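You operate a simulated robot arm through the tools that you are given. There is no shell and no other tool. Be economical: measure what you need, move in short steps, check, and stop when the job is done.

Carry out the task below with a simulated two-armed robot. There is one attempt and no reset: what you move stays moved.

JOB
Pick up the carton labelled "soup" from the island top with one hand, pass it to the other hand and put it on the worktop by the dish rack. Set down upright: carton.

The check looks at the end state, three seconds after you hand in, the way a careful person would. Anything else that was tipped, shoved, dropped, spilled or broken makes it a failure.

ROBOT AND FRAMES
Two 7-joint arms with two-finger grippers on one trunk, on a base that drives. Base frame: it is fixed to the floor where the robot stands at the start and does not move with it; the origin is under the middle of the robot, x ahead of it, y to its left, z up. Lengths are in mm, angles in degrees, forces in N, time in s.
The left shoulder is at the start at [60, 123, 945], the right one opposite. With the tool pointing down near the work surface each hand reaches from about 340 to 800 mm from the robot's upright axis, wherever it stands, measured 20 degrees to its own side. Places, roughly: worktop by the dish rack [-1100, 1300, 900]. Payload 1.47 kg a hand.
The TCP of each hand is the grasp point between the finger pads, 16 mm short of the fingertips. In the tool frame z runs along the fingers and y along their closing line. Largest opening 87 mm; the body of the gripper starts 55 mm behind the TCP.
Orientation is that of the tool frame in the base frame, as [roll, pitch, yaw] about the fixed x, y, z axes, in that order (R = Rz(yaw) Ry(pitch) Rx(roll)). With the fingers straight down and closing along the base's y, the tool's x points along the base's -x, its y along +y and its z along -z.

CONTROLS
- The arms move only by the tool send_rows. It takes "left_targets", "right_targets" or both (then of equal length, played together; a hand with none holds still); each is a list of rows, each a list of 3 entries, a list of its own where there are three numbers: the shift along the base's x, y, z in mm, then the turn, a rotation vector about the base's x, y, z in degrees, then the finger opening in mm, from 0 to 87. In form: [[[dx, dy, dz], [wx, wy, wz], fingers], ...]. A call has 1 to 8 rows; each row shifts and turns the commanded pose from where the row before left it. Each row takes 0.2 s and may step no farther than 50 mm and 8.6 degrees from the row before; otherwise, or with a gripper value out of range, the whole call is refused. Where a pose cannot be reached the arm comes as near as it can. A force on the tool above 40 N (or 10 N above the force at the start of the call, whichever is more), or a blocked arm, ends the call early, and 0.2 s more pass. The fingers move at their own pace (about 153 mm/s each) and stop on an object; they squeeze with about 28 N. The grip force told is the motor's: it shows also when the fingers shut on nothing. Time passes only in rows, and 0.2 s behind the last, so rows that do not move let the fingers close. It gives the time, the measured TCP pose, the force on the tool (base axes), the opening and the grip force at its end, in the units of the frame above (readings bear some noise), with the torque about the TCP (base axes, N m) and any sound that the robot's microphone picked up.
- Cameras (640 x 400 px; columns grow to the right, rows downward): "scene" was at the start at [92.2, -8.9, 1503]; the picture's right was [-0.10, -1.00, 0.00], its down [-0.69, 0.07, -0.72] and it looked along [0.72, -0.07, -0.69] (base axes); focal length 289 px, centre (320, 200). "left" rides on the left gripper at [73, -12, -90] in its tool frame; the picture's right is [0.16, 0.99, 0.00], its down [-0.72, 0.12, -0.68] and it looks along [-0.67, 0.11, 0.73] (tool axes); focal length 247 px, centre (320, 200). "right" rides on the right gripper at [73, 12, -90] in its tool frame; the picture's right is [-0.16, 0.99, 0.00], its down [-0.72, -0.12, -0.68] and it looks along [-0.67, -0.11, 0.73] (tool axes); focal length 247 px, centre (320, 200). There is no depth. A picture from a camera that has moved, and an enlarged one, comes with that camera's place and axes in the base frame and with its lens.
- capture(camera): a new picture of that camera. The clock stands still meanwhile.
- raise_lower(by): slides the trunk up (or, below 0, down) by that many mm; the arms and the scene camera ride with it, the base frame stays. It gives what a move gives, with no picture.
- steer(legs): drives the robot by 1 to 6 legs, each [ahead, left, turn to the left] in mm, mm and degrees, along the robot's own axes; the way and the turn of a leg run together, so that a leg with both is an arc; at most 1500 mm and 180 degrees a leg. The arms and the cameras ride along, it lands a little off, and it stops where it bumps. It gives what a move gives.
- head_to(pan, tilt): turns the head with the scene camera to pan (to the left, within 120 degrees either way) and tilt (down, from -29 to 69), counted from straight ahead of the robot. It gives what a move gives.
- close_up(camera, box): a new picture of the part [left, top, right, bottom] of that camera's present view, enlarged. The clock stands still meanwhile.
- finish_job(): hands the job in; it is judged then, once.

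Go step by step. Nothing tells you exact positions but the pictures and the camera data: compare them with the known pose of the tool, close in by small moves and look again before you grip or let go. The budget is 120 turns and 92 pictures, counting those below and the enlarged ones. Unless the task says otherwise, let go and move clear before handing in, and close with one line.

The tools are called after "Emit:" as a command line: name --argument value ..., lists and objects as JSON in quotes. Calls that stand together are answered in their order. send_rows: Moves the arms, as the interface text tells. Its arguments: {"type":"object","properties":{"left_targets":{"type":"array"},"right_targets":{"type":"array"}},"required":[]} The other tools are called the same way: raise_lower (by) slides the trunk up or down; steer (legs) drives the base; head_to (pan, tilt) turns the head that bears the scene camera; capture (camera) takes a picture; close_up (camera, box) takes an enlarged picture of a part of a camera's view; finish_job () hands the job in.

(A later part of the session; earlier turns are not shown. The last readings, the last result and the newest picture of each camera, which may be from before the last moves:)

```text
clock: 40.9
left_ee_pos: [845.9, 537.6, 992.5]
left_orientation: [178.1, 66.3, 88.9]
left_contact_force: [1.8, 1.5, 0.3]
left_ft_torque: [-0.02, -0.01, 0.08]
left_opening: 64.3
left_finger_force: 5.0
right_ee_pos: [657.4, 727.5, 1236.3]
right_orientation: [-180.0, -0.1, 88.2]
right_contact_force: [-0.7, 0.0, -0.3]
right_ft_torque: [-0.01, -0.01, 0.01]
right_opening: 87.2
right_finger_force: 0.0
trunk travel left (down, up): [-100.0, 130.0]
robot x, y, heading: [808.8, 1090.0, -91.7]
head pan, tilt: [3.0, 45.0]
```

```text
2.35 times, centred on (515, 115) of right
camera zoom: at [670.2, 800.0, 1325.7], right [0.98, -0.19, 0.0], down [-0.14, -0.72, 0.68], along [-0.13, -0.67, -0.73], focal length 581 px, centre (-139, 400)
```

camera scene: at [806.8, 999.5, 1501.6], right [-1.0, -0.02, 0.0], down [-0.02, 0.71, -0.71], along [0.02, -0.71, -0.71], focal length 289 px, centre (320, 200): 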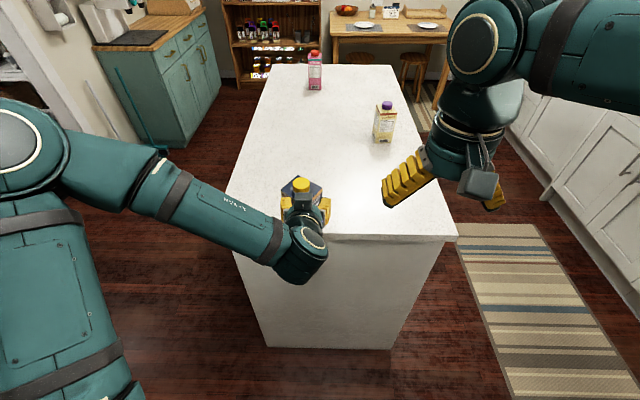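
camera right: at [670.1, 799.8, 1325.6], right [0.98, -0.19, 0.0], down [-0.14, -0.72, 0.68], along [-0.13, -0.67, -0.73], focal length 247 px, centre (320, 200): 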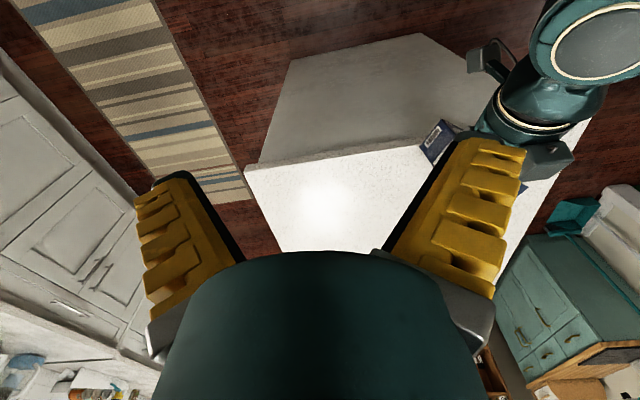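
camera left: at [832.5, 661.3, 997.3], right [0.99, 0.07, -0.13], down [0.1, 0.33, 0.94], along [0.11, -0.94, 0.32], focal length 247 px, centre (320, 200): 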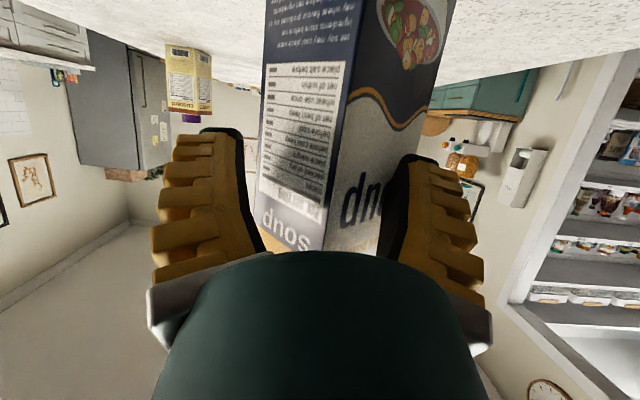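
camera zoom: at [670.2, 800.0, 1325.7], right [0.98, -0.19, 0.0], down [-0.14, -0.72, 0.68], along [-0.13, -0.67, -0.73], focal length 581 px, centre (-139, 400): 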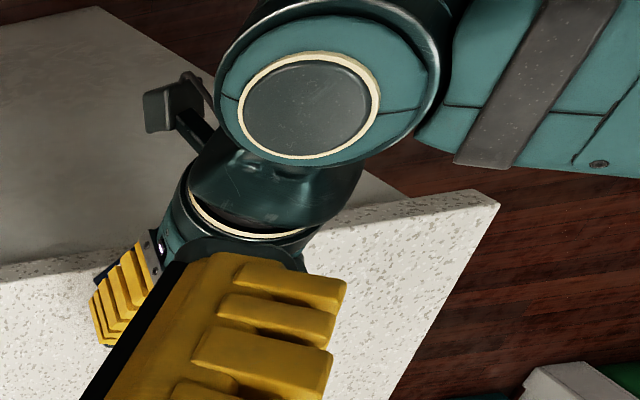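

It is sliding inward and upright. I'll push about 45 mm further.

Emit:
send_rows --left_targets '[[[0, -6, 0], [0, 0, 0], 58], [[0, -6, 0], [0, 0, 0], 58], [[0, -6, 0], [0, 0, 0], 58], [[0, -6, 0], [0, 0, 0], 58], [[0, -6, 0], [0, 0, 0], 58], [[0, -6, 0], [0, 0, 0], 58], [[0, -6, 0], [0, 0, 0], 58], [[0, -5, 0], [0, 0, 0], 58]]'

Emit:
close_up --camera "scene" --box '[240, 150, 384, 240]'

```text
clock: 42.6
left_ee_pos: [846.8, 489.7, 990.6]
left_orientation: [178.1, 66.4, 88.8]
left_contact_force: [0.4, -0.4, 0.3]
left_ft_torque: [0.0, 0.01, 0.02]
left_opening: 63.0
left_finger_force: 4.0
right_ee_pos: [656.8, 728.0, 1236.7]
right_orientation: [-180.0, 0.0, 88.4]
right_contact_force: [-0.4, 0.0, -0.9]
right_ft_torque: [-0.01, -0.01, -0.03]
right_opening: 86.9
right_finger_force: 0.1
trunk travel left (down, up): [-100.0, 130.0]
robot x, y, heading: [801.6, 1089.1, -91.9]
head pan, tilt: [3.0, 45.0]
```

```text
4.44 times, centred on (312, 195) of scene
camera zoom: at [806.7, 999.7, 1501.6], right [-1.0, -0.02, 0.0], down [-0.02, 0.71, -0.71], along [0.02, -0.71, -0.71], focal length 1283 px, centre (356, 222)
```

zoom: 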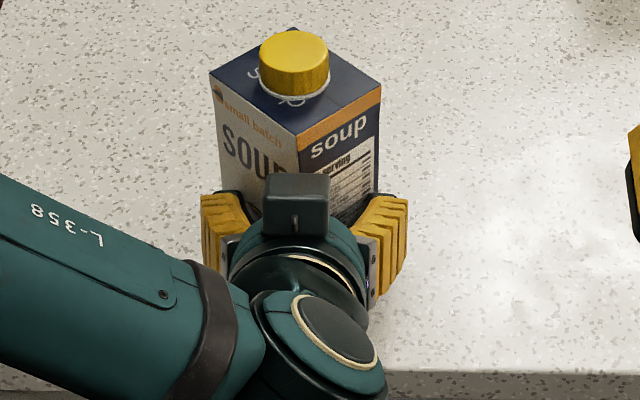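

The carton now stands safely inside the edge, turned about 48°. New plan: the right hand grips it from the side across its narrow 62 mm dimension, and the left takes it from the top on the spot, with no lateral carry in the side grip. First the left hand retreats and turns downward.

Emit:
send_rows --left_targets '[[[0, 5, 0], [0, 0, 0], 70], [[0, 15, 0], [0, 0, 0], 80], [[0, 25, 0], [0, 0, 0], 87], [[0, 35, 10], [0, 0, 0], 87], [[10, 20, 40], [0, 0, 0], 87], [[15, 0, 45], [0, 0, 0], 87], [[20, 0, 45], [0, 0, 0], 87]]'

Emit:
send_rows --left_targets '[[[20, 0, 20], [8.3, 0, 0], 87], [[20, 0, 20], [8.3, 0, 0], 87], [[15, 0, 20], [8.3, 0, 0], 87], [[15, 0, 10], [8.3, 0, 0], 87], [[15, 0, 10], [8.3, 0, 0], 87], [[0, 0, 10], [8.3, 0, 0], 87], [[0, 0, 10], [8.3, 0, 0], 87], [[0, 0, 10], [8.3, 0, 0], 87]]'

Emit:
close_up --camera "scene" --box '[240, 130, 400, 230]'

Emit:
capture --camera "scene"

```text
clock: 44.2
left_ee_pos: [890.2, 592.2, 1133.4]
left_orientation: [178.1, 66.5, 88.8]
left_contact_force: [0.5, 0.0, 0.3]
left_ft_torque: [-0.04, -0.01, 0.01]
left_opening: 86.9
left_finger_force: 0.0
right_ee_pos: [656.9, 728.2, 1236.6]
right_orientation: [180.0, 0.1, 88.3]
right_contact_force: [-0.2, -0.1, 0.8]
right_ft_torque: [-0.02, -0.02, 0.01]
right_opening: 87.0
right_finger_force: 0.1
trunk travel left (down, up): [-100.0, 130.0]
robot x, y, heading: [803.2, 1091.9, -91.5]
head pan, tilt: [3.0, 45.0]
```

```text
clock: 46.0
left_ee_pos: [975.3, 590.2, 1241.0]
left_orientation: [179.2, -0.2, 89.5]
left_contact_force: [0.5, -0.1, -1.1]
left_ft_torque: [0.02, -0.02, 0.04]
left_opening: 87.3
left_finger_force: 0.0
right_ee_pos: [656.8, 727.2, 1235.8]
right_orientation: [-180.0, 0.1, 88.3]
right_contact_force: [1.1, -0.5, 0.4]
right_ft_torque: [0.03, 0.0, -0.02]
right_opening: 87.2
right_finger_force: 0.0
trunk travel left (down, up): [-100.0, 130.0]
robot x, y, heading: [804.4, 1090.5, -91.4]
head pan, tilt: [3.0, 45.0]
```

```text
4.00 times, centred on (320, 180) of scene
camera zoom: at [806.5, 998.6, 1501.5], right [-1.0, -0.02, 0.0], down [-0.02, 0.71, -0.71], along [0.02, -0.71, -0.71], focal length 1155 px, centre (320, 280)
```

zoom: 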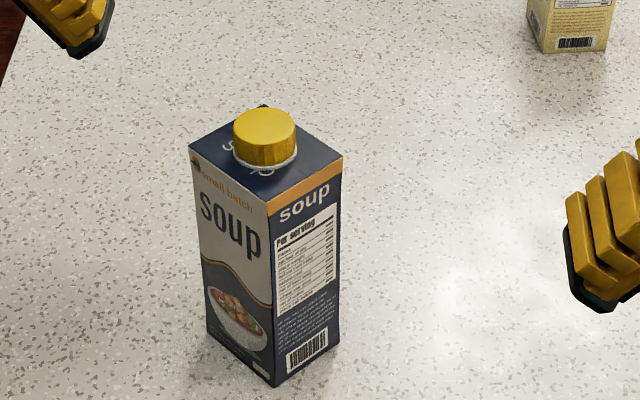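

```text
48 pictures are left
camera scene: at [806.5, 998.6, 1501.5], right [-1.0, -0.02, 0.0], down [-0.02, 0.71, -0.71], along [0.02, -0.71, -0.71], focal length 289 px, centre (320, 200)
```

scene: 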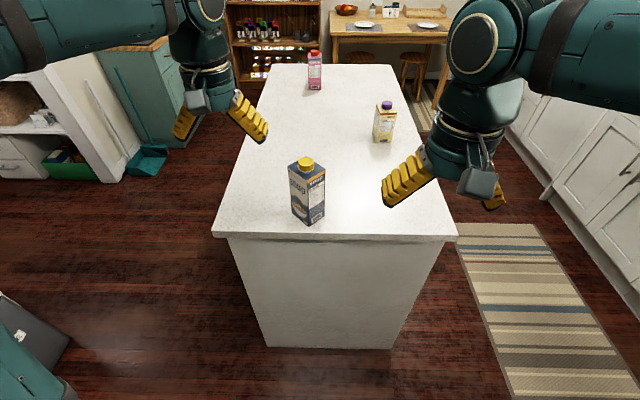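

The carton stands upright at centre (855, 453), about 75 × 60 mm, with its front face running along −47°. I'll turn the right hand to approach along that direction, tilted 24° below horizontal.

Emit:
send_rows --right_targets '[[[0, 0, 0], [0, 0, 7.5], 87], [[0, 0, 0], [0, 0, 7.5], 87], [[0, 0, 0], [0, 0, 7.5], 87], [[0, 0, 0], [0, 0, 7.5], 87], [[0, 0, 0], [0, 0, 7.5], 87], [[0, 0, 0], [0, 0, 7.3], 87]]'

Emit:
send_rows --right_targets '[[[14, -23, -18], [-6.02, -5.63, 0], 87], [[14, -23, -18], [-6.02, -5.63, 0], 87], [[14, -23, -18], [-6.02, -5.63, 0], 87], [[14, -23, -18], [-6.02, -5.63, 0], 87], [[14, -23, -18], [-6.02, -5.63, 0], 87], [[14, -23, -18], [-6.02, -5.63, 0], 87], [[14, -23, -18], [-6.02, -5.63, 0], 87], [[14, -21, -18], [-6.02, -5.63, 0], 87]]'

Emit:
capture --camera "scene"

Emit:
capture --camera "right"

```text
clock: 47.5
left_ee_pos: [975.7, 591.7, 1240.2]
left_orientation: [179.1, 0.0, 89.6]
left_contact_force: [-0.2, -0.9, 0.3]
left_ft_torque: [-0.01, 0.03, -0.01]
left_opening: 86.9
left_finger_force: 0.1
right_ee_pos: [657.8, 727.4, 1237.0]
right_orientation: [180.0, 0.0, 133.2]
right_contact_force: [-0.3, -0.3, 1.1]
right_ft_torque: [0.0, -0.01, 0.0]
right_opening: 87.2
right_finger_force: 0.1
trunk travel left (down, up): [-100.0, 130.0]
robot x, y, heading: [806.6, 1088.0, -91.8]
head pan, tilt: [3.0, 45.0]
```

```text
clock: 49.2
left_ee_pos: [972.3, 591.8, 1242.0]
left_orientation: [179.0, 0.1, 89.5]
left_contact_force: [-1.0, 1.3, -0.4]
left_ft_torque: [0.01, 0.0, -0.05]
left_opening: 87.1
left_finger_force: 0.2
right_ee_pos: [765.3, 545.5, 1091.4]
right_orientation: [-180.0, 66.1, 132.9]
right_contact_force: [-0.5, -0.3, -0.8]
right_ft_torque: [0.03, -0.03, 0.0]
right_opening: 86.8
right_finger_force: 0.0
trunk travel left (down, up): [-100.0, 130.0]
robot x, y, heading: [804.5, 1092.8, -91.6]
head pan, tilt: [3.0, 45.0]
```

```text
47 pictures are left
camera scene: at [804.3, 1000.3, 1501.6], right [-1.0, -0.02, 0.0], down [-0.01, 0.71, -0.71], along [0.02, -0.71, -0.71], focal length 289 px, centre (320, 200)
```

scene: 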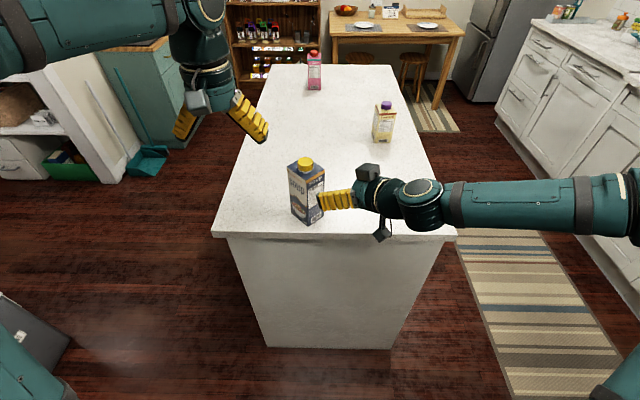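

```text
46 pictures are left
camera right: at [697.5, 635.1, 1062.2], right [0.77, 0.63, 0.14], down [-0.31, 0.16, 0.94], along [0.56, -0.76, 0.32], focal length 247 px, centre (320, 200)
```

right: 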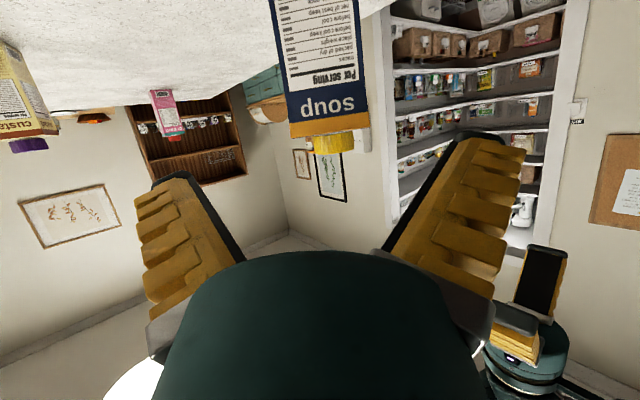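

The alignment looks good. I'll lower to grip height at the stand-off and look again.

Emit:
send_rows --right_targets '[[[1, 1, -40], [0, 0, 0], 87], [[0, 0, -40], [0, 0, 0], 87], [[0, 0, -41], [0, 0, 0], 87]]'

Emit:
capture --camera "right"

Emit:
close_up --camera "scene" --box '[256, 140, 416, 240]'

```text
clock: 50.0
left_ee_pos: [974.8, 589.5, 1240.4]
left_orientation: [179.2, -0.1, 89.5]
left_contact_force: [0.4, -0.1, -0.2]
left_ft_torque: [0.05, -0.04, -0.01]
left_opening: 86.9
left_finger_force: 0.1
right_ee_pos: [769.6, 543.7, 970.5]
right_orientation: [179.9, 66.0, 133.0]
right_contact_force: [-0.1, 0.5, -1.2]
right_ft_torque: [0.02, -0.02, 0.02]
right_opening: 87.2
right_finger_force: 0.1
trunk travel left (down, up): [-100.0, 130.0]
robot x, y, heading: [807.7, 1092.5, -91.7]
head pan, tilt: [3.0, 45.0]
```

```text
45 pictures are left
camera right: at [700.6, 633.8, 940.6], right [0.77, 0.63, 0.15], down [-0.31, 0.16, 0.94], along [0.57, -0.76, 0.31], focal length 247 px, centre (320, 200)
```

right: 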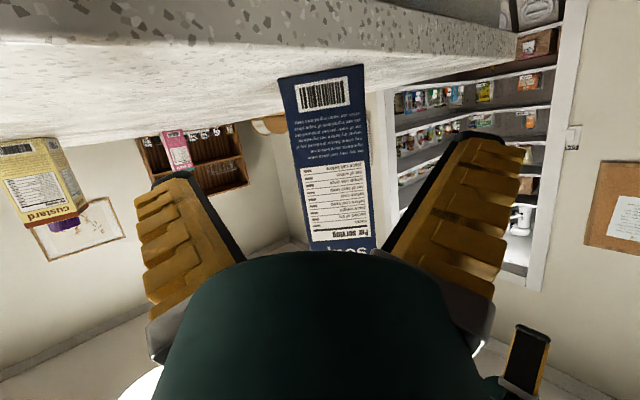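

```text
4.00 times, centred on (336, 190) of scene
camera zoom: at [806.3, 998.6, 1501.5], right [-1.0, -0.02, 0.0], down [-0.02, 0.71, -0.71], along [0.02, -0.71, -0.71], focal length 1155 px, centre (256, 240)
```

zoom: 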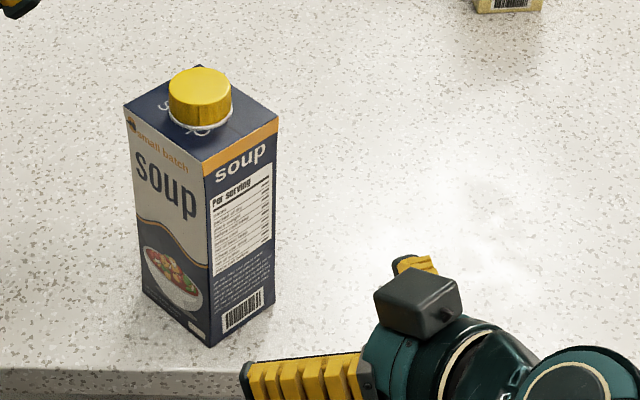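

The offset is about 3 mm sideways. I'll correct it and advance 70 mm toward the face.

Emit:
send_rows --right_targets '[[[15.9, -12.6, 0], [0, 0, 0], 87], [[13.7, -14.6, 0], [0, 0, 0], 87], [[13.7, -14.6, 0], [0, 0, 0], 87], [[6.8, -7.3, 0], [0, 0, 0], 87]]'

Emit:
capture --camera "right"

Emit:
close_up --camera "scene" --box '[256, 140, 416, 240]'

```text
clock: 51.0
left_ee_pos: [975.8, 592.2, 1239.9]
left_orientation: [179.2, -0.1, 89.6]
left_contact_force: [-0.3, 0.5, -0.2]
left_ft_torque: [-0.01, -0.01, -0.02]
left_opening: 86.9
left_finger_force: 0.1
right_ee_pos: [821.8, 498.3, 972.8]
right_orientation: [-179.9, 65.9, 133.0]
right_contact_force: [-0.6, -0.1, -0.3]
right_ft_torque: [-0.05, -0.01, -0.01]
right_opening: 87.0
right_finger_force: 0.1
trunk travel left (down, up): [-100.0, 130.0]
robot x, y, heading: [804.6, 1090.7, -92.1]
head pan, tilt: [3.0, 45.0]
```

```text
43 pictures are left
camera right: at [751.7, 587.7, 943.8], right [0.77, 0.63, 0.14], down [-0.31, 0.16, 0.94], along [0.57, -0.76, 0.31], focal length 247 px, centre (320, 200)
```

right: 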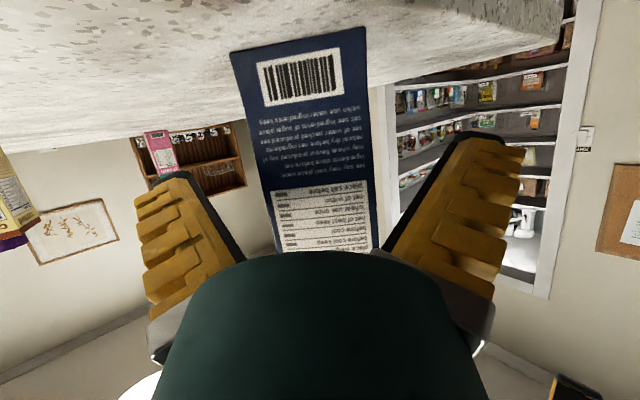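

```text
4.00 times, centred on (336, 190) of scene
camera zoom: at [806.8, 999.6, 1501.6], right [-1.0, -0.02, 0.0], down [-0.02, 0.71, -0.71], along [0.02, -0.71, -0.71], focal length 1155 px, centre (256, 240)
```

zoom: 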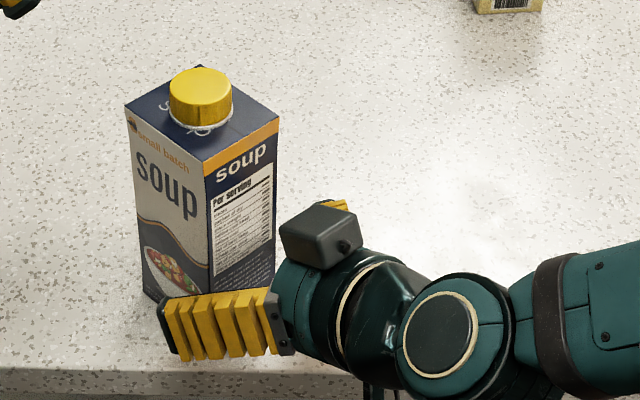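

The fingers are now about 4.5 mm off the other way. I'll correct and advance the last 45 mm.

Emit:
send_rows --right_targets '[[[-3.3, -3.1, 0], [0, 0, 0], 87], [[10.2, -11, 0], [0, 0, 0], 87], [[10.2, -11, 0], [0, 0, 0], 87], [[10.2, -11, 0], [0, 0, 0], 87]]'

Emit:
capture --camera "right"

Emit:
close_up --camera "scene" --box '[256, 140, 416, 240]'

```text
clock: 52.0
left_ee_pos: [977.0, 591.4, 1240.7]
left_orientation: [179.2, 0.1, 89.6]
left_contact_force: [-0.4, 0.6, -0.5]
left_ft_torque: [-0.01, -0.02, 0.0]
left_opening: 86.9
left_finger_force: 0.0
right_ee_pos: [849.4, 462.0, 971.4]
right_orientation: [180.0, 65.8, 133.2]
right_contact_force: [0.0, 2.1, -0.1]
right_ft_torque: [-0.02, 0.05, -0.01]
right_opening: 87.6
right_finger_force: 0.1
trunk travel left (down, up): [-100.0, 130.0]
robot x, y, heading: [803.3, 1092.5, -91.5]
head pan, tilt: [3.0, 45.0]
```

```text
41 pictures are left
camera right: at [780.0, 551.6, 942.4], right [0.77, 0.63, 0.14], down [-0.31, 0.16, 0.94], along [0.57, -0.76, 0.31], focal length 247 px, centre (320, 200)
```

right: 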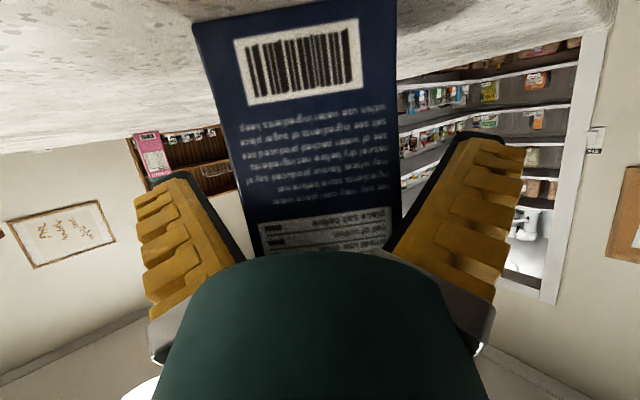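

```text
4.00 times, centred on (336, 190) of scene
camera zoom: at [807.2, 999.7, 1501.6], right [-1.0, -0.02, 0.0], down [-0.02, 0.71, -0.71], along [0.02, -0.71, -0.71], focal length 1155 px, centre (256, 240)
```

zoom: 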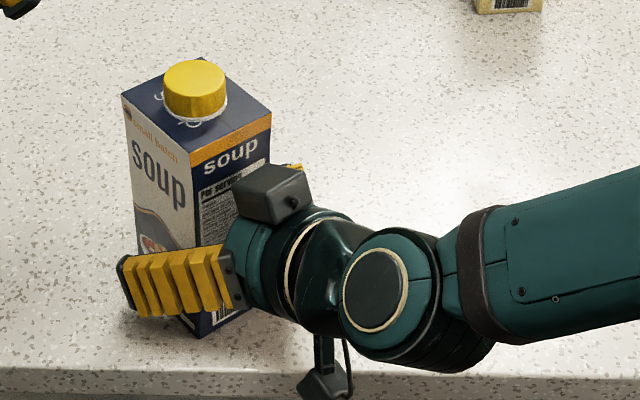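

The top box just touched and nudged the carton about 4 mm, and it stayed upright. I'll back off 4 mm and close gently.

Emit:
send_rows --right_targets '[[[-2.7, 2.9, 0], [0, 0, 0], 87], [[0, 0, 0], [0, 0, 0], 75], [[0, 0, 0], [0, 0, 0], 65], [[0, 0, 0], [0, 0, 0], 45], [[0, 0, 0], [0, 0, 0], 30], [[0, 0, 0], [0, 0, 0], 30]]'

Emit:
capture --camera "right"

Emit:
close_up --camera "scene" --box '[256, 140, 416, 240]'

```text
clock: 53.5
left_ee_pos: [975.1, 590.4, 1241.1]
left_orientation: [179.3, 0.0, 89.5]
left_contact_force: [-0.8, 0.4, 0.7]
left_ft_torque: [-0.03, -0.04, -0.02]
left_opening: 86.8
left_finger_force: 0.1
right_ee_pos: [845.0, 464.1, 971.2]
right_orientation: [-180.0, 66.0, 133.1]
right_contact_force: [-0.9, -1.3, 1.4]
right_ft_torque: [-0.29, -0.07, 0.0]
right_opening: 70.5
right_finger_force: 28.2
trunk travel left (down, up): [-100.0, 130.0]
robot x, y, heading: [803.5, 1090.4, -91.7]
head pan, tilt: [3.0, 45.0]
```

```text
39 pictures are left
camera right: at [776.0, 553.9, 941.6], right [0.77, 0.63, 0.14], down [-0.31, 0.16, 0.94], along [0.57, -0.76, 0.31], focal length 247 px, centre (320, 200)
```

right: 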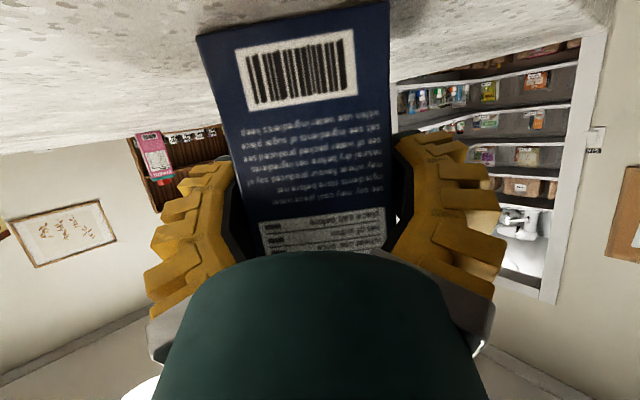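

```text
4.00 times, centred on (336, 190) of scene
camera zoom: at [806.7, 999.4, 1501.6], right [-1.0, -0.02, 0.0], down [-0.02, 0.71, -0.71], along [0.02, -0.71, -0.71], focal length 1155 px, centre (256, 240)
```

zoom: 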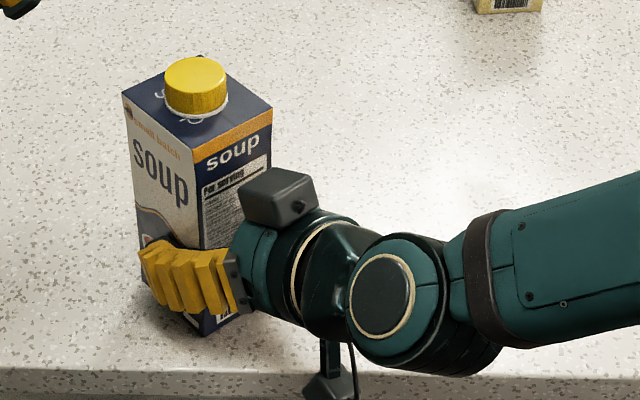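

It's gripped at 70 mm and 28 N. I'll lift slowly by 25 mm, hold, and watch for slip.

Emit:
send_rows --right_targets '[[[0, 0, 4], [0, 0, 0], 20], [[0, 0, 5], [0, 0, 0], 20], [[0, 0, 6], [0, 0, 0], 20], [[0, 0, 6], [0, 0, 0], 20], [[0, 0, 4], [0, 0, 0], 20], [[0, 0, 0], [0, 0, 0], 20]]'

Emit:
close_up --camera "scene" --box '[256, 140, 416, 240]'

```text
clock: 54.9
left_ee_pos: [974.9, 589.6, 1240.8]
left_orientation: [179.2, -0.1, 89.5]
left_contact_force: [-0.9, -0.8, 0.1]
left_ft_torque: [-0.02, -0.05, 0.01]
left_opening: 87.1
left_finger_force: 0.0
right_ee_pos: [844.6, 464.1, 996.3]
right_orientation: [180.0, 65.9, 133.0]
right_contact_force: [0.4, -0.8, -6.3]
right_ft_torque: [0.07, 0.06, 0.01]
right_opening: 70.5
right_finger_force: 28.2
trunk travel left (down, up): [-100.0, 130.0]
robot x, y, heading: [804.7, 1095.1, -91.8]
head pan, tilt: [3.0, 45.0]
```

```text
4.00 times, centred on (336, 190) of scene
camera zoom: at [806.8, 998.8, 1501.5], right [-1.0, -0.02, 0.0], down [-0.02, 0.71, -0.71], along [0.02, -0.71, -0.71], focal length 1155 px, centre (256, 240)
```

zoom: 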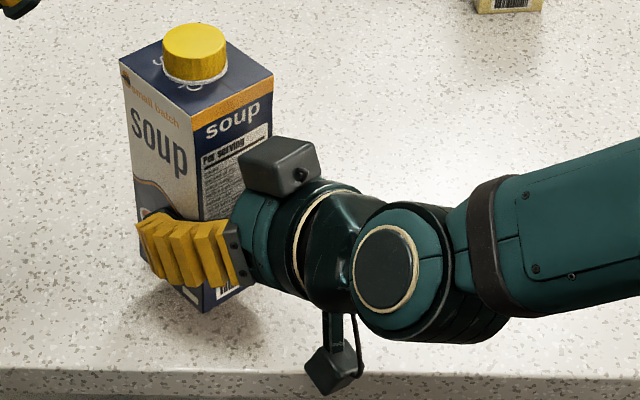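

It's holding steady with no slip. The carton's centre is about (858, 445) with its top near 1089. I'll bring the left hand over it, turned to close on the same broad faces.

Emit:
send_rows --left_targets '[[[-19.5, -24, 0], [0, 0, 7.25], 87], [[-19.5, -24, 0], [0, 0, 7.25], 87], [[-19.5, -24, 0], [0, 0, 7.25], 87], [[-19.5, -24, 0], [0, 0, 7.25], 87], [[-19.5, -24, 0], [0, 0, 7.25], 87], [[-19.5, -25, 0], [0, 0, 7.25], 87]]'

Emit:
capture --camera "left"

Emit:
capture --camera "scene"

```text
clock: 56.2
left_ee_pos: [857.0, 445.4, 1239.5]
left_orientation: [179.1, 0.1, 133.2]
left_contact_force: [-0.7, 0.3, -0.4]
left_ft_torque: [0.02, -0.03, 0.03]
left_opening: 87.0
left_finger_force: 0.0
right_ee_pos: [843.0, 464.4, 994.6]
right_orientation: [179.8, 65.9, 132.8]
right_contact_force: [0.6, 0.4, -7.0]
right_ft_torque: [0.04, 0.05, 0.06]
right_opening: 70.3
right_finger_force: 28.0
trunk travel left (down, up): [-100.0, 130.0]
robot x, y, heading: [804.0, 1090.3, -91.8]
head pan, tilt: [3.0, 45.0]
```

```text
36 pictures are left
camera left: at [795.9, 489.1, 1330.6], right [0.61, 0.79, 0.02], down [0.57, -0.46, 0.68], along [0.55, -0.41, -0.73], focal length 247 px, centre (320, 200)
```

left: 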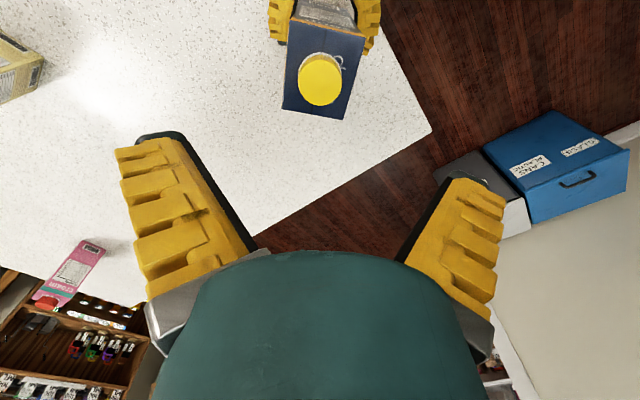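

```text
35 pictures are left
camera scene: at [805.8, 997.6, 1501.4], right [-1.0, -0.02, 0.0], down [-0.02, 0.71, -0.71], along [0.02, -0.71, -0.71], focal length 289 px, centre (320, 200)
```

scene: 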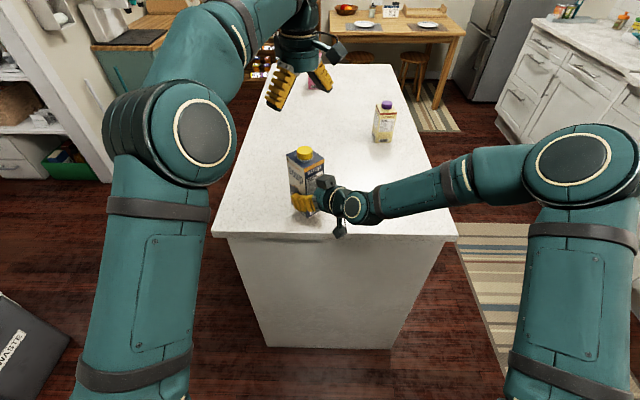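

It's nearly centred. I'll descend to just above the carton shoulders with a small correction and check.

Emit:
send_rows --left_targets '[[[0, 2.5, -30], [0, 0, -1], 87], [[0, 0, -35], [0, 0, 0], 87], [[0, 0, -35], [0, 0, 0], 87], [[0, 0, -24], [0, 0, 0], 87]]'

Emit:
capture --camera "left"

Emit:
close_up --camera "scene" --box '[240, 120, 400, 220]'

```text
clock: 57.2
left_ee_pos: [857.7, 448.7, 1115.6]
left_orientation: [179.2, 0.0, 132.1]
left_contact_force: [1.1, -0.4, 0.2]
left_ft_torque: [-0.02, 0.01, 0.01]
left_opening: 87.4
left_finger_force: 0.1
right_ee_pos: [845.3, 462.7, 995.2]
right_orientation: [179.9, 65.9, 133.0]
right_contact_force: [-0.3, 0.3, -5.0]
right_ft_torque: [0.05, 0.05, 0.02]
right_opening: 70.3
right_finger_force: 27.9
trunk travel left (down, up): [-100.0, 130.0]
robot x, y, heading: [805.6, 1088.7, -91.9]
head pan, tilt: [3.0, 45.0]
```

```text
34 pictures are left
camera left: at [798.3, 493.0, 1205.7], right [0.63, 0.78, 0.01], down [0.56, -0.47, 0.68], along [0.54, -0.42, -0.73], focal length 247 px, centre (320, 200)
```

left: 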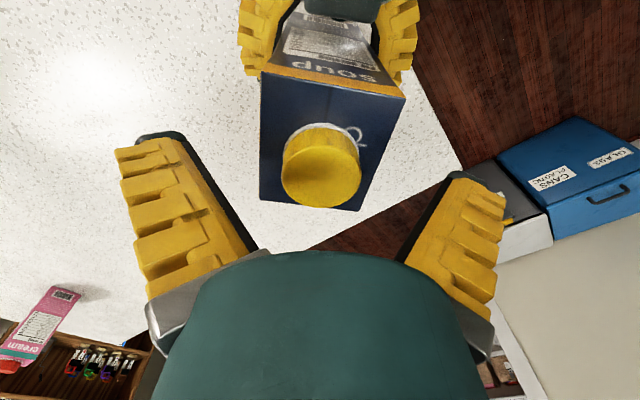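

```text
4.00 times, centred on (320, 170) of scene
camera zoom: at [806.9, 998.9, 1501.5], right [-1.0, -0.02, 0.0], down [-0.02, 0.71, -0.71], along [0.02, -0.71, -0.71], focal length 1155 px, centre (320, 320)
```

zoom: 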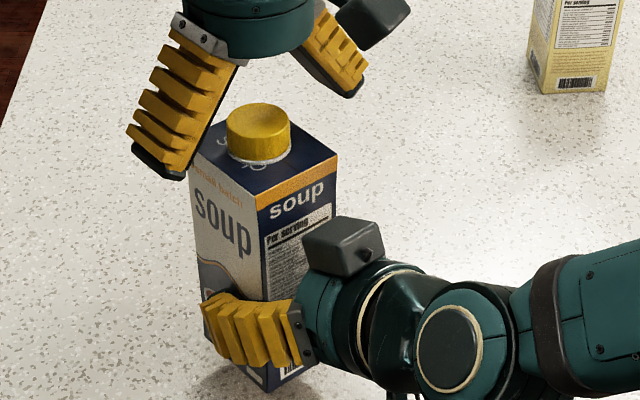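

It's perfectly centred over the carton top. I'll descend 43 mm and then close the left fingers while the right holds.

Emit:
send_rows --left_targets '[[[0, 0, -15], [0, 0, 0], 87], [[0, 0, -15], [0, 0, 0], 87], [[0, 0, -13], [0, 0, 0], 87], [[0, 0, 0], [0, 0, 0], 87]]'

Emit:
close_up --camera "scene" --box '[240, 120, 400, 220]'

```text
clock: 58.2
left_ee_pos: [858.6, 449.0, 1073.4]
left_orientation: [179.2, -0.1, 132.0]
left_contact_force: [0.1, 0.2, 0.4]
left_ft_torque: [-0.04, 0.03, 0.02]
left_opening: 87.0
left_finger_force: 0.0
right_ee_pos: [843.5, 463.9, 995.9]
right_orientation: [179.8, 65.9, 133.0]
right_contact_force: [0.4, -0.5, -6.0]
right_ft_torque: [0.07, 0.02, 0.0]
right_opening: 70.1
right_finger_force: 27.7
trunk travel left (down, up): [-100.0, 130.0]
robot x, y, heading: [806.2, 1090.2, -91.6]
head pan, tilt: [3.0, 45.0]
```

```text
4.00 times, centred on (320, 170) of scene
camera zoom: at [806.8, 999.0, 1501.5], right [-1.0, -0.02, 0.0], down [-0.02, 0.71, -0.71], along [0.02, -0.71, -0.71], focal length 1155 px, centre (320, 320)
```

zoom: 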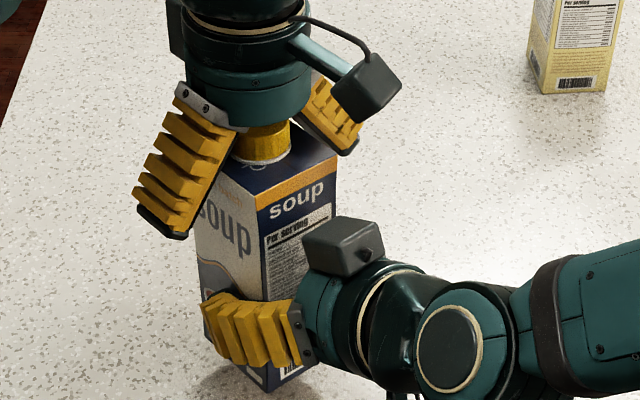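

The fingers straddle the shoulders and the cap clears the palm. Closing the left hand.

Emit:
send_rows --left_targets '[[[0, 0, 0], [0, 0, 0], 75], [[0, 0, 0], [0, 0, 0], 65], [[0, 0, 0], [0, 0, 0], 40], [[0, 0, 0], [0, 0, 0], 20], [[0, 0, 0], [0, 0, 0], 20]]'

Emit:
close_up --camera "scene" --box '[240, 120, 400, 220]'

```text
clock: 59.5
left_ee_pos: [859.4, 448.9, 1072.2]
left_orientation: [179.2, 0.0, 132.1]
left_contact_force: [-3.4, -9.1, -2.6]
left_ft_torque: [-0.2, -0.16, 0.04]
left_opening: 71.5
left_finger_force: 27.8
right_ee_pos: [844.1, 465.1, 995.3]
right_orientation: [-180.0, 66.0, 133.2]
right_contact_force: [3.3, 9.2, 1.8]
right_ft_torque: [-0.62, 0.37, 0.14]
right_opening: 70.0
right_finger_force: 28.0
trunk travel left (down, up): [-100.0, 130.0]
robot x, y, heading: [801.5, 1090.4, -91.8]
head pan, tilt: [3.0, 45.0]
```

```text
4.00 times, centred on (320, 170) of scene
camera zoom: at [806.8, 998.9, 1501.5], right [-1.0, -0.02, 0.0], down [-0.02, 0.71, -0.71], along [0.02, -0.71, -0.71], focal length 1155 px, centre (320, 320)
```

zoom: 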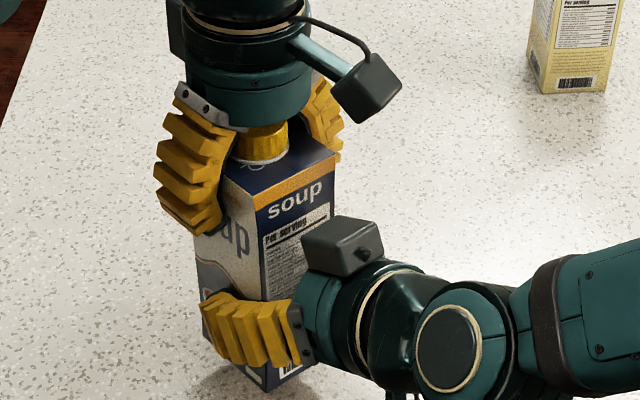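

Both hands hold it, with about 9 N of lateral preload. I'll ease that with a small shift, then release the right hand gradually.

Emit:
send_rows --left_targets '[[[-1.5, -1.5, 0], [0, 0, 0], 20], [[0, 0, 0], [0, 0, 0], 20]]'

```text
clock: 60.0
left_ee_pos: [857.4, 447.9, 1073.3]
left_orientation: [178.9, 0.0, 131.9]
left_contact_force: [-0.4, 2.2, -3.9]
left_ft_torque: [-0.17, -0.07, -0.4]
left_opening: 71.4
left_finger_force: 28.8
right_ee_pos: [843.3, 463.2, 997.7]
right_orientation: [-180.0, 65.9, 133.0]
right_contact_force: [1.2, -1.9, 4.2]
right_ft_torque: [0.24, 0.03, 0.42]
right_opening: 70.0
right_finger_force: 28.3
trunk travel left (down, up): [-100.0, 130.0]
robot x, y, heading: [803.9, 1088.4, -91.4]
head pan, tilt: [3.0, 45.0]
```

The preload is relieved. Releasing the right hand.

Emit:
send_rows --right_targets '[[[0, 0, 0], [0, 0, 0], 74], [[0, 0, 0], [0, 0, 0], 80], [[0, 0, 0], [0, 0, 0], 87], [[0, 0, 0], [0, 0, 0], 87]]'

Emit:
close_up --camera "scene" --box '[240, 120, 400, 220]'

```text
clock: 61.0
left_ee_pos: [858.8, 446.4, 1072.4]
left_orientation: [179.2, 0.0, 132.0]
left_contact_force: [-0.3, -0.4, -0.5]
left_ft_torque: [-0.02, -0.03, -0.01]
left_opening: 71.4
left_finger_force: 28.4
right_ee_pos: [844.7, 464.6, 995.9]
right_orientation: [179.9, 66.0, 133.0]
right_contact_force: [0.3, -0.2, 0.7]
right_ft_torque: [0.0, 0.01, 0.0]
right_opening: 86.9
right_finger_force: 0.0
trunk travel left (down, up): [-100.0, 130.0]
robot x, y, heading: [807.6, 1095.7, -91.7]
head pan, tilt: [3.0, 45.0]
```

```text
4.00 times, centred on (320, 170) of scene
camera zoom: at [806.8, 998.9, 1501.5], right [-1.0, -0.02, 0.0], down [-0.02, 0.71, -0.71], along [0.02, -0.71, -0.71], focal length 1155 px, centre (320, 320)
```

zoom: 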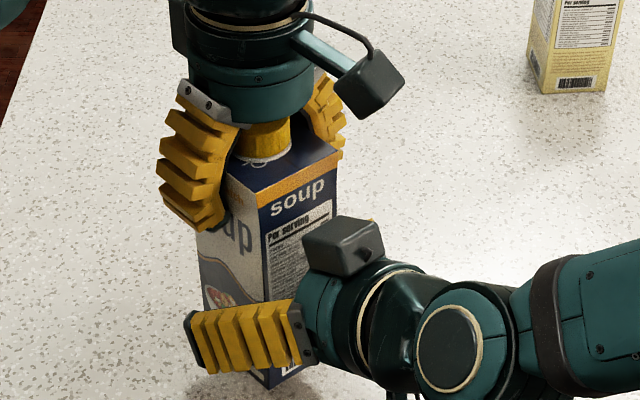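

The left reads almost no weight, yet the carton still looks lifted. I'll check from the left camera before moving the right hand away.

Emit:
capture --camera "left"

Emit:
capture --camera "right"

Emit:
send_rows --left_targets '[[[0, 0, 0], [0, 0, 0], 20]]'

```text
29 pictures are left
camera left: at [798.7, 491.0, 1163.8], right [0.63, 0.78, 0.01], down [0.56, -0.47, 0.68], along [0.54, -0.42, -0.73], focal length 247 px, centre (320, 200)
```

left: 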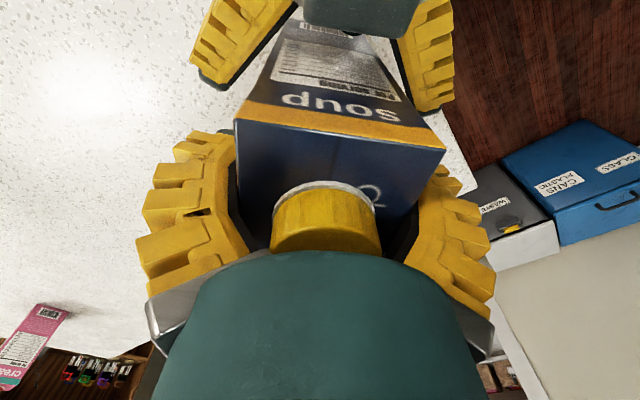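

```text
28 pictures are left
camera right: at [775.6, 553.5, 965.9], right [0.77, 0.63, 0.14], down [-0.31, 0.16, 0.94], along [0.57, -0.76, 0.31], focal length 247 px, centre (320, 200)
```

right: 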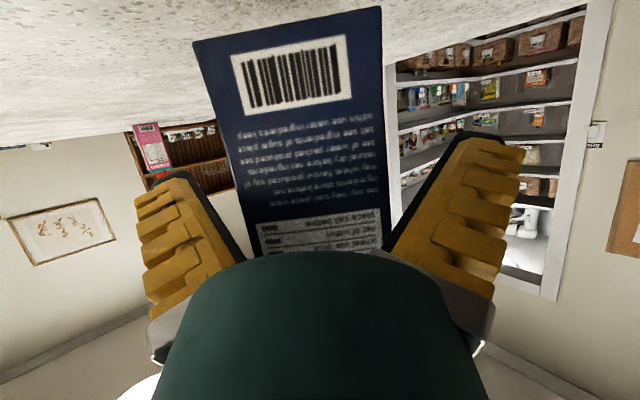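

```text
clock: 61.5
left_ee_pos: [857.7, 446.2, 1074.3]
left_orientation: [179.0, 0.1, 131.9]
left_contact_force: [-0.1, -0.3, -1.0]
left_ft_torque: [-0.03, -0.05, 0.0]
left_opening: 71.1
left_finger_force: 28.7
right_ee_pos: [843.4, 465.0, 995.4]
right_orientation: [179.9, 65.9, 133.0]
right_contact_force: [0.5, -0.1, 0.0]
right_ft_torque: [-0.02, -0.01, 0.01]
right_opening: 87.0
right_finger_force: 0.0
trunk travel left (down, up): [-100.0, 130.0]
robot x, y, heading: [804.0, 1093.1, -91.6]
head pan, tilt: [3.0, 45.0]
```

I'll test by raising the left hand 12 mm.

Emit:
send_rows --left_targets '[[[0, 0, 4], [0, 0, 0], 20], [[0, 0, 4], [0, 0, 0], 20], [[0, 0, 4], [0, 0, 0], 20], [[0, 0, 0], [0, 0, 0], 20]]'

Emit:
close_up --camera "scene" --box '[240, 120, 400, 220]'

```text
clock: 62.5
left_ee_pos: [857.3, 446.7, 1086.1]
left_orientation: [179.1, 0.0, 132.1]
left_contact_force: [-0.1, -0.3, -7.0]
left_ft_torque: [-0.01, -0.04, 0.0]
left_opening: 71.1
left_finger_force: 27.8
right_ee_pos: [842.9, 462.0, 995.1]
right_orientation: [180.0, 65.9, 133.0]
right_contact_force: [0.4, 0.0, 0.9]
right_ft_torque: [0.01, 0.01, -0.03]
right_opening: 87.0
right_finger_force: 0.1
trunk travel left (down, up): [-100.0, 130.0]
robot x, y, heading: [803.7, 1091.9, -92.0]
head pan, tilt: [3.0, 45.0]
```

```text
4.00 times, centred on (320, 170) of scene
camera zoom: at [806.8, 998.8, 1501.5], right [-1.0, -0.02, 0.0], down [-0.02, 0.71, -0.71], along [0.02, -0.71, -0.71], focal length 1155 px, centre (320, 320)
```

zoom: 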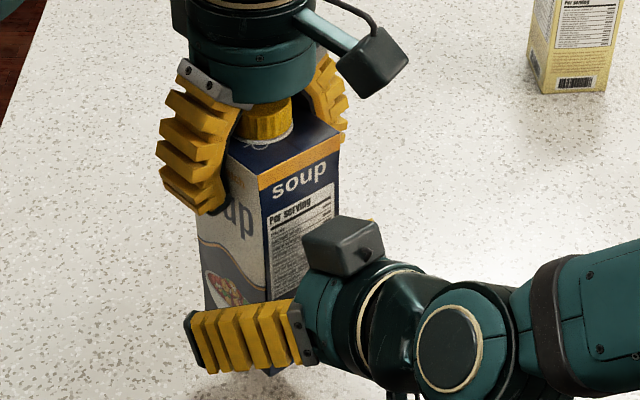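

Now the left carries the weight (7 N) and the carton rose with it. I'll hold briefly to check for creep while backing the right hand off along its approach.

Emit:
send_rows --right_targets '[[[-7, 7, 0], [0, 0, 0], 87], [[-14, 15, 0], [0, 0, 0], 87], [[-20, 22, 0], [0, 0, 0], 87], [[-20, 22, 0], [0, 0, 0], 87], [[-20, 22, 10], [0, 0, 0], 87], [[-15, 20, 20], [0, 0, 0], 87]]'

Emit:
close_up --camera "scene" --box '[240, 120, 400, 220]'

```text
clock: 63.9
left_ee_pos: [856.6, 447.5, 1085.8]
left_orientation: [179.2, -0.1, 132.0]
left_contact_force: [0.2, -0.1, -7.1]
left_ft_torque: [-0.05, -0.01, -0.02]
left_opening: 70.9
left_finger_force: 27.9
right_ee_pos: [748.6, 573.2, 1023.3]
right_orientation: [-180.0, 65.8, 133.0]
right_contact_force: [-0.1, 0.6, 0.0]
right_ft_torque: [0.01, -0.03, 0.02]
right_opening: 87.1
right_finger_force: 0.2
trunk travel left (down, up): [-100.0, 130.0]
robot x, y, heading: [805.7, 1090.6, -91.6]
head pan, tilt: [3.0, 45.0]
```

```text
4.00 times, centred on (320, 170) of scene
camera zoom: at [806.7, 999.8, 1501.6], right [-1.0, -0.02, 0.0], down [-0.02, 0.71, -0.71], along [0.02, -0.71, -0.71], focal length 1155 px, centre (320, 320)
```

zoom: 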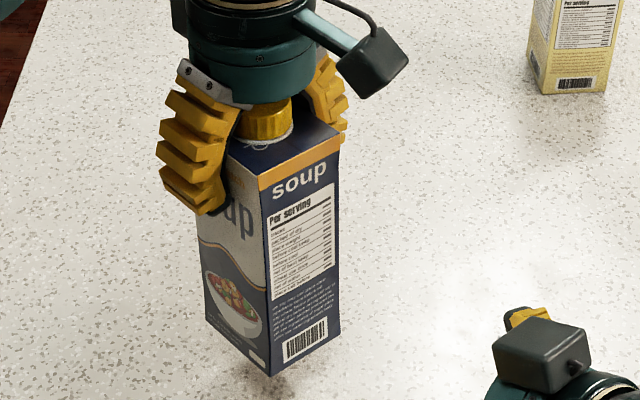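

The grip is solid and the carton hangs straight, with its base about 147 mm below the TCP. I'll raise it slowly and fold the right hand back to its earlier pose.

Emit:
send_rows --left_targets '[[[0, 0, 5], [0, 0, 0], 20], [[0, 0, 8], [0, 0, 0], 20], [[0, 0, 8], [0, 0, 0], 20], [[0, 0, 8], [0, 0, 0], 20], [[0, 0, 8], [0, 0, 0], 20], [[0, 0, 8], [0, 0, 0], 20], [[0, 0, 8], [0, 0, 0], 20], [[0, 0, 5], [0, 0, 0], 20]]' --right_targets '[[[-12, 14, 24], [6.02, 5.63, 0], 87], [[-12, 14, 24], [6.02, 5.63, 0], 87], [[-12, 14, 24], [6.02, 5.63, 0], 87], [[-12, 14, 24], [6.02, 5.63, 0], 87], [[-12, 14, 24], [6.02, 5.63, 0], 87], [[-12, 14, 24], [6.02, 5.63, 0], 87], [[-12, 14, 24], [6.02, 5.63, 0], 87], [[-12, 14, 24], [6.02, 5.63, 0], 87]]'

Emit:
send_rows --left_targets '[[[0, 4, 0], [0, 0, 0], 20], [[0, 8, 0], [0, 0, 0], 20], [[0, 8, 0], [0, 0, 0], 20], [[0, 8, 0], [0, 0, 0], 20], [[0, 8, 0], [0, 0, 0], 20], [[0, 4, 0], [0, 0, 0], 20]]' --right_targets '[[[0, 0, 0], [0, 0, -7.5], 87], [[0, 0, 0], [0, 0, -7.5], 87], [[0, 0, 0], [0, 0, -7.5], 87], [[0, 0, 0], [0, 0, -7.5], 87], [[0, 0, 0], [0, 0, -7.5], 87], [[0, 0, 0], [0, 0, -7.3], 87]]'

Emit:
capture --camera "scene"

```text
clock: 65.7
left_ee_pos: [856.8, 445.6, 1144.5]
left_orientation: [179.3, 0.0, 132.1]
left_contact_force: [-0.4, 1.2, -7.0]
left_ft_torque: [-0.05, -0.05, -0.01]
left_opening: 70.7
left_finger_force: 28.0
right_ee_pos: [649.3, 684.9, 1218.4]
right_orientation: [-180.0, -0.1, 133.1]
right_contact_force: [-0.6, 0.2, 0.1]
right_ft_torque: [0.02, 0.01, 0.03]
right_opening: 87.0
right_finger_force: 0.0
trunk travel left (down, up): [-100.0, 130.0]
robot x, y, heading: [805.5, 1090.4, -91.7]
head pan, tilt: [3.0, 45.0]
```

```text
clock: 67.0
left_ee_pos: [856.1, 487.4, 1146.1]
left_orientation: [179.2, 0.0, 132.1]
left_contact_force: [-0.8, 0.6, -7.4]
left_ft_torque: [0.0, -0.06, -0.02]
left_opening: 70.6
left_finger_force: 27.8
right_ee_pos: [651.5, 683.8, 1218.1]
right_orientation: [-180.0, 0.0, 88.0]
right_contact_force: [0.4, -0.4, -0.3]
right_ft_torque: [-0.01, -0.01, -0.01]
right_opening: 86.6
right_finger_force: 0.0
trunk travel left (down, up): [-100.0, 130.0]
robot x, y, heading: [801.9, 1093.1, -91.8]
head pan, tilt: [3.0, 45.0]
```

```text
25 pictures are left
camera scene: at [806.8, 998.9, 1501.5], right [-1.0, -0.02, 0.0], down [-0.02, 0.71, -0.71], along [0.02, -0.71, -0.71], focal length 289 px, centre (320, 200)
```

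scene: 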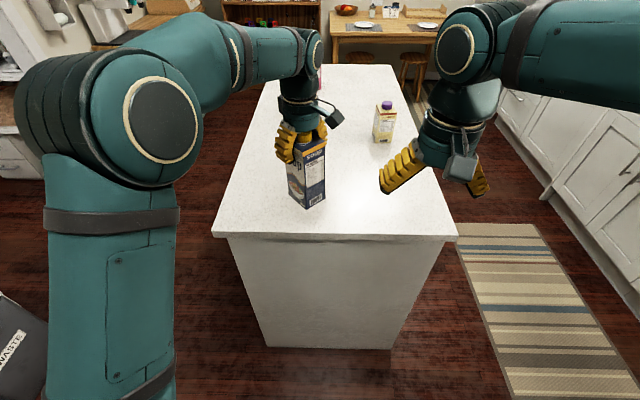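

All steady. I'll turn right to face the sink worktop and drive part of the way, then look.

Emit:
steer --legs '[[0, 0, -88.3], [750, 0, 0]]'

Emit:
head_to --pan 0 --tilt 35

Emit:
capture --camera "scene"

```text
clock: 74.8
left_ee_pos: [-528.0, 1009.1, 1144.8]
left_orientation: [179.1, -0.1, 44.6]
left_contact_force: [0.0, -0.3, -7.3]
left_ft_torque: [-0.06, 0.0, -0.02]
left_opening: 70.6
left_finger_force: 27.4
right_ee_pos: [-340.4, 1221.1, 1217.6]
right_orientation: [180.0, 0.0, 0.7]
right_contact_force: [0.4, 0.0, -0.3]
right_ft_torque: [0.03, 0.0, -0.02]
right_opening: 87.2
right_finger_force: 0.1
trunk travel left (down, up): [-100.0, 130.0]
robot x, y, heading: [80.0, 1088.0, -179.1]
head pan, tilt: [3.0, 45.0]
```

```text
clock: 75.5
left_ee_pos: [-527.6, 1008.3, 1144.7]
left_orientation: [179.1, 0.0, 44.6]
left_contact_force: [-0.3, -0.2, -6.5]
left_ft_torque: [-0.01, 0.01, 0.01]
left_opening: 70.6
left_finger_force: 28.2
right_ee_pos: [-340.8, 1221.4, 1217.9]
right_orientation: [-180.0, 0.0, 0.8]
right_contact_force: [0.0, 0.2, 0.2]
right_ft_torque: [0.0, 0.03, 0.0]
right_opening: 87.1
right_finger_force: 0.1
trunk travel left (down, up): [-100.0, 130.0]
robot x, y, heading: [76.0, 1081.9, -179.1]
head pan, tilt: [0.0, 35.0]
```

```text
24 pictures are left
camera scene: at [-23.6, 1083.6, 1516.3], right [-0.01, 1.0, 0.0], down [0.57, 0.01, -0.82], along [-0.82, -0.01, -0.57], focal length 289 px, centre (320, 200)
```

scene: 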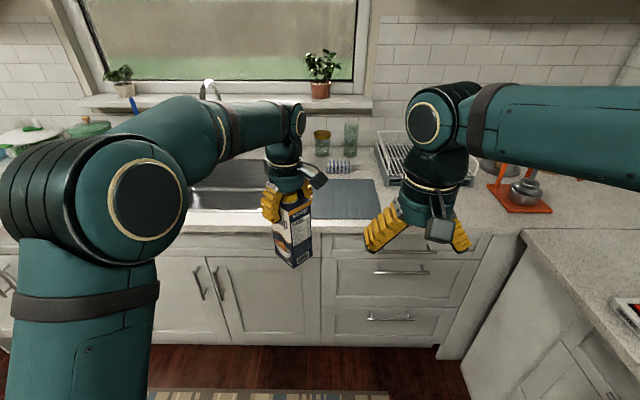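

I'll enlarge the area around the rack to choose the spot.

Emit:
close_up --camera "scene" --box '[290, 110, 514, 250]'

```text
2.86 times, centred on (402, 180) of scene
camera zoom: at [-23.6, 1083.6, 1516.3], right [-0.01, 1.0, 0.0], down [0.57, 0.01, -0.82], along [-0.82, -0.01, -0.57], focal length 825 px, centre (86, 257)
```

zoom: 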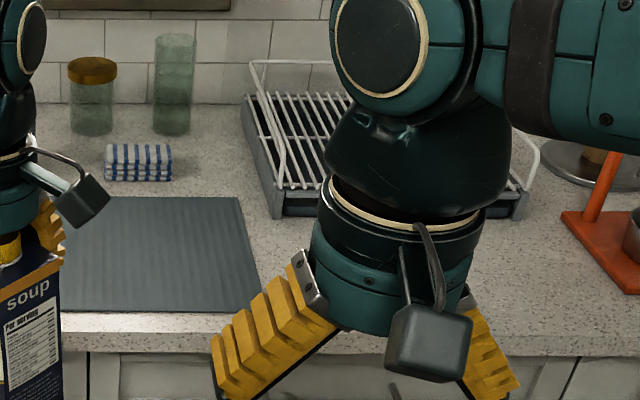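

There is a free spot left of the rack, between the sponge (y<1200) and the rack (y>1338), behind the mat, near (-1115, 1268). I'll square the carton slowly, tuck the right hand back, and then drive in.

Emit:
send_rows --left_targets '[[[0, 0, 0], [0, 0, -4], 20], [[0, 0, 0], [0, 0, -6], 20], [[0, 0, 0], [0, 0, -6], 20], [[0, 0, 0], [0, 0, -6], 20], [[0, 0, 0], [0, 0, -6], 20], [[0, 0, 0], [0, 0, -6], 20], [[0, 0, 0], [0, 0, -6], 20], [[0, 0, 0], [0, 0, -4.6], 20]]' --right_targets '[[[10, 10, 8], [0, 0, 0], 87], [[12, 10, 8], [0, 0, 0], 87], [[12, 10, 8], [0, 0, 0], 87], [[12, 10, 8], [0, 0, 0], 87], [[12, 10, 8], [0, 0, 0], 87], [[12, 10, 8], [0, 0, 0], 87], [[12, 10, 8], [0, 0, 0], 87], [[10, 10, 8], [0, 0, 0], 87]]'

Emit:
steer --legs '[[0, -220, 0], [350, 0, 0]]'

Emit:
capture --camera "scene"

```text
clock: 77.3
left_ee_pos: [-526.0, 1008.8, 1144.9]
left_orientation: [179.2, 0.0, -0.1]
left_contact_force: [1.1, 0.4, -6.1]
left_ft_torque: [-0.02, 0.03, 0.0]
left_opening: 70.6
left_finger_force: 27.9
right_ee_pos: [-246.6, 1297.2, 1281.7]
right_orientation: [-180.0, 0.0, 0.8]
right_contact_force: [1.3, 0.4, 0.2]
right_ft_torque: [0.02, -0.02, 0.01]
right_opening: 86.9
right_finger_force: 0.0
trunk travel left (down, up): [-100.0, 130.0]
robot x, y, heading: [74.1, 1085.8, -179.1]
head pan, tilt: [0.0, 35.0]
```

```text
clock: 81.8
left_ee_pos: [-887.4, 1233.8, 1143.8]
left_orientation: [179.2, -0.1, -0.2]
left_contact_force: [-0.3, 0.1, -6.9]
left_ft_torque: [-0.03, 0.04, 0.0]
left_opening: 70.4
left_finger_force: 28.3
right_ee_pos: [-607.6, 1521.3, 1280.4]
right_orientation: [-180.0, 0.1, 0.6]
right_contact_force: [-0.5, 0.2, 0.7]
right_ft_torque: [-0.02, -0.07, -0.02]
right_opening: 87.1
right_finger_force: 0.1
trunk travel left (down, up): [-100.0, 130.0]
robot x, y, heading: [-282.8, 1314.3, -179.2]
head pan, tilt: [0.0, 35.0]
```

```text
22 pictures are left
camera scene: at [-384.0, 1307.2, 1516.3], right [-0.01, 1.0, 0.0], down [0.57, 0.01, -0.82], along [-0.82, -0.01, -0.57], focal length 289 px, centre (320, 200)
```

scene: 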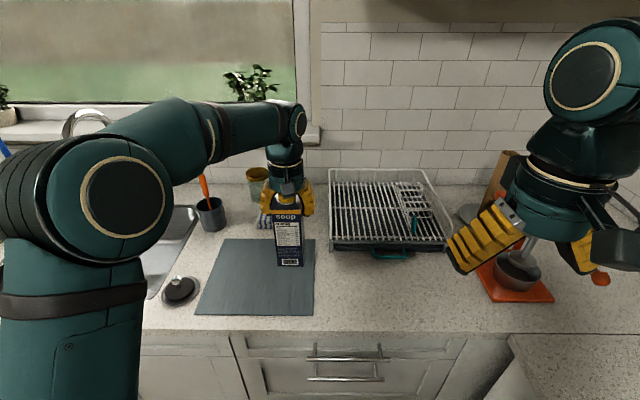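

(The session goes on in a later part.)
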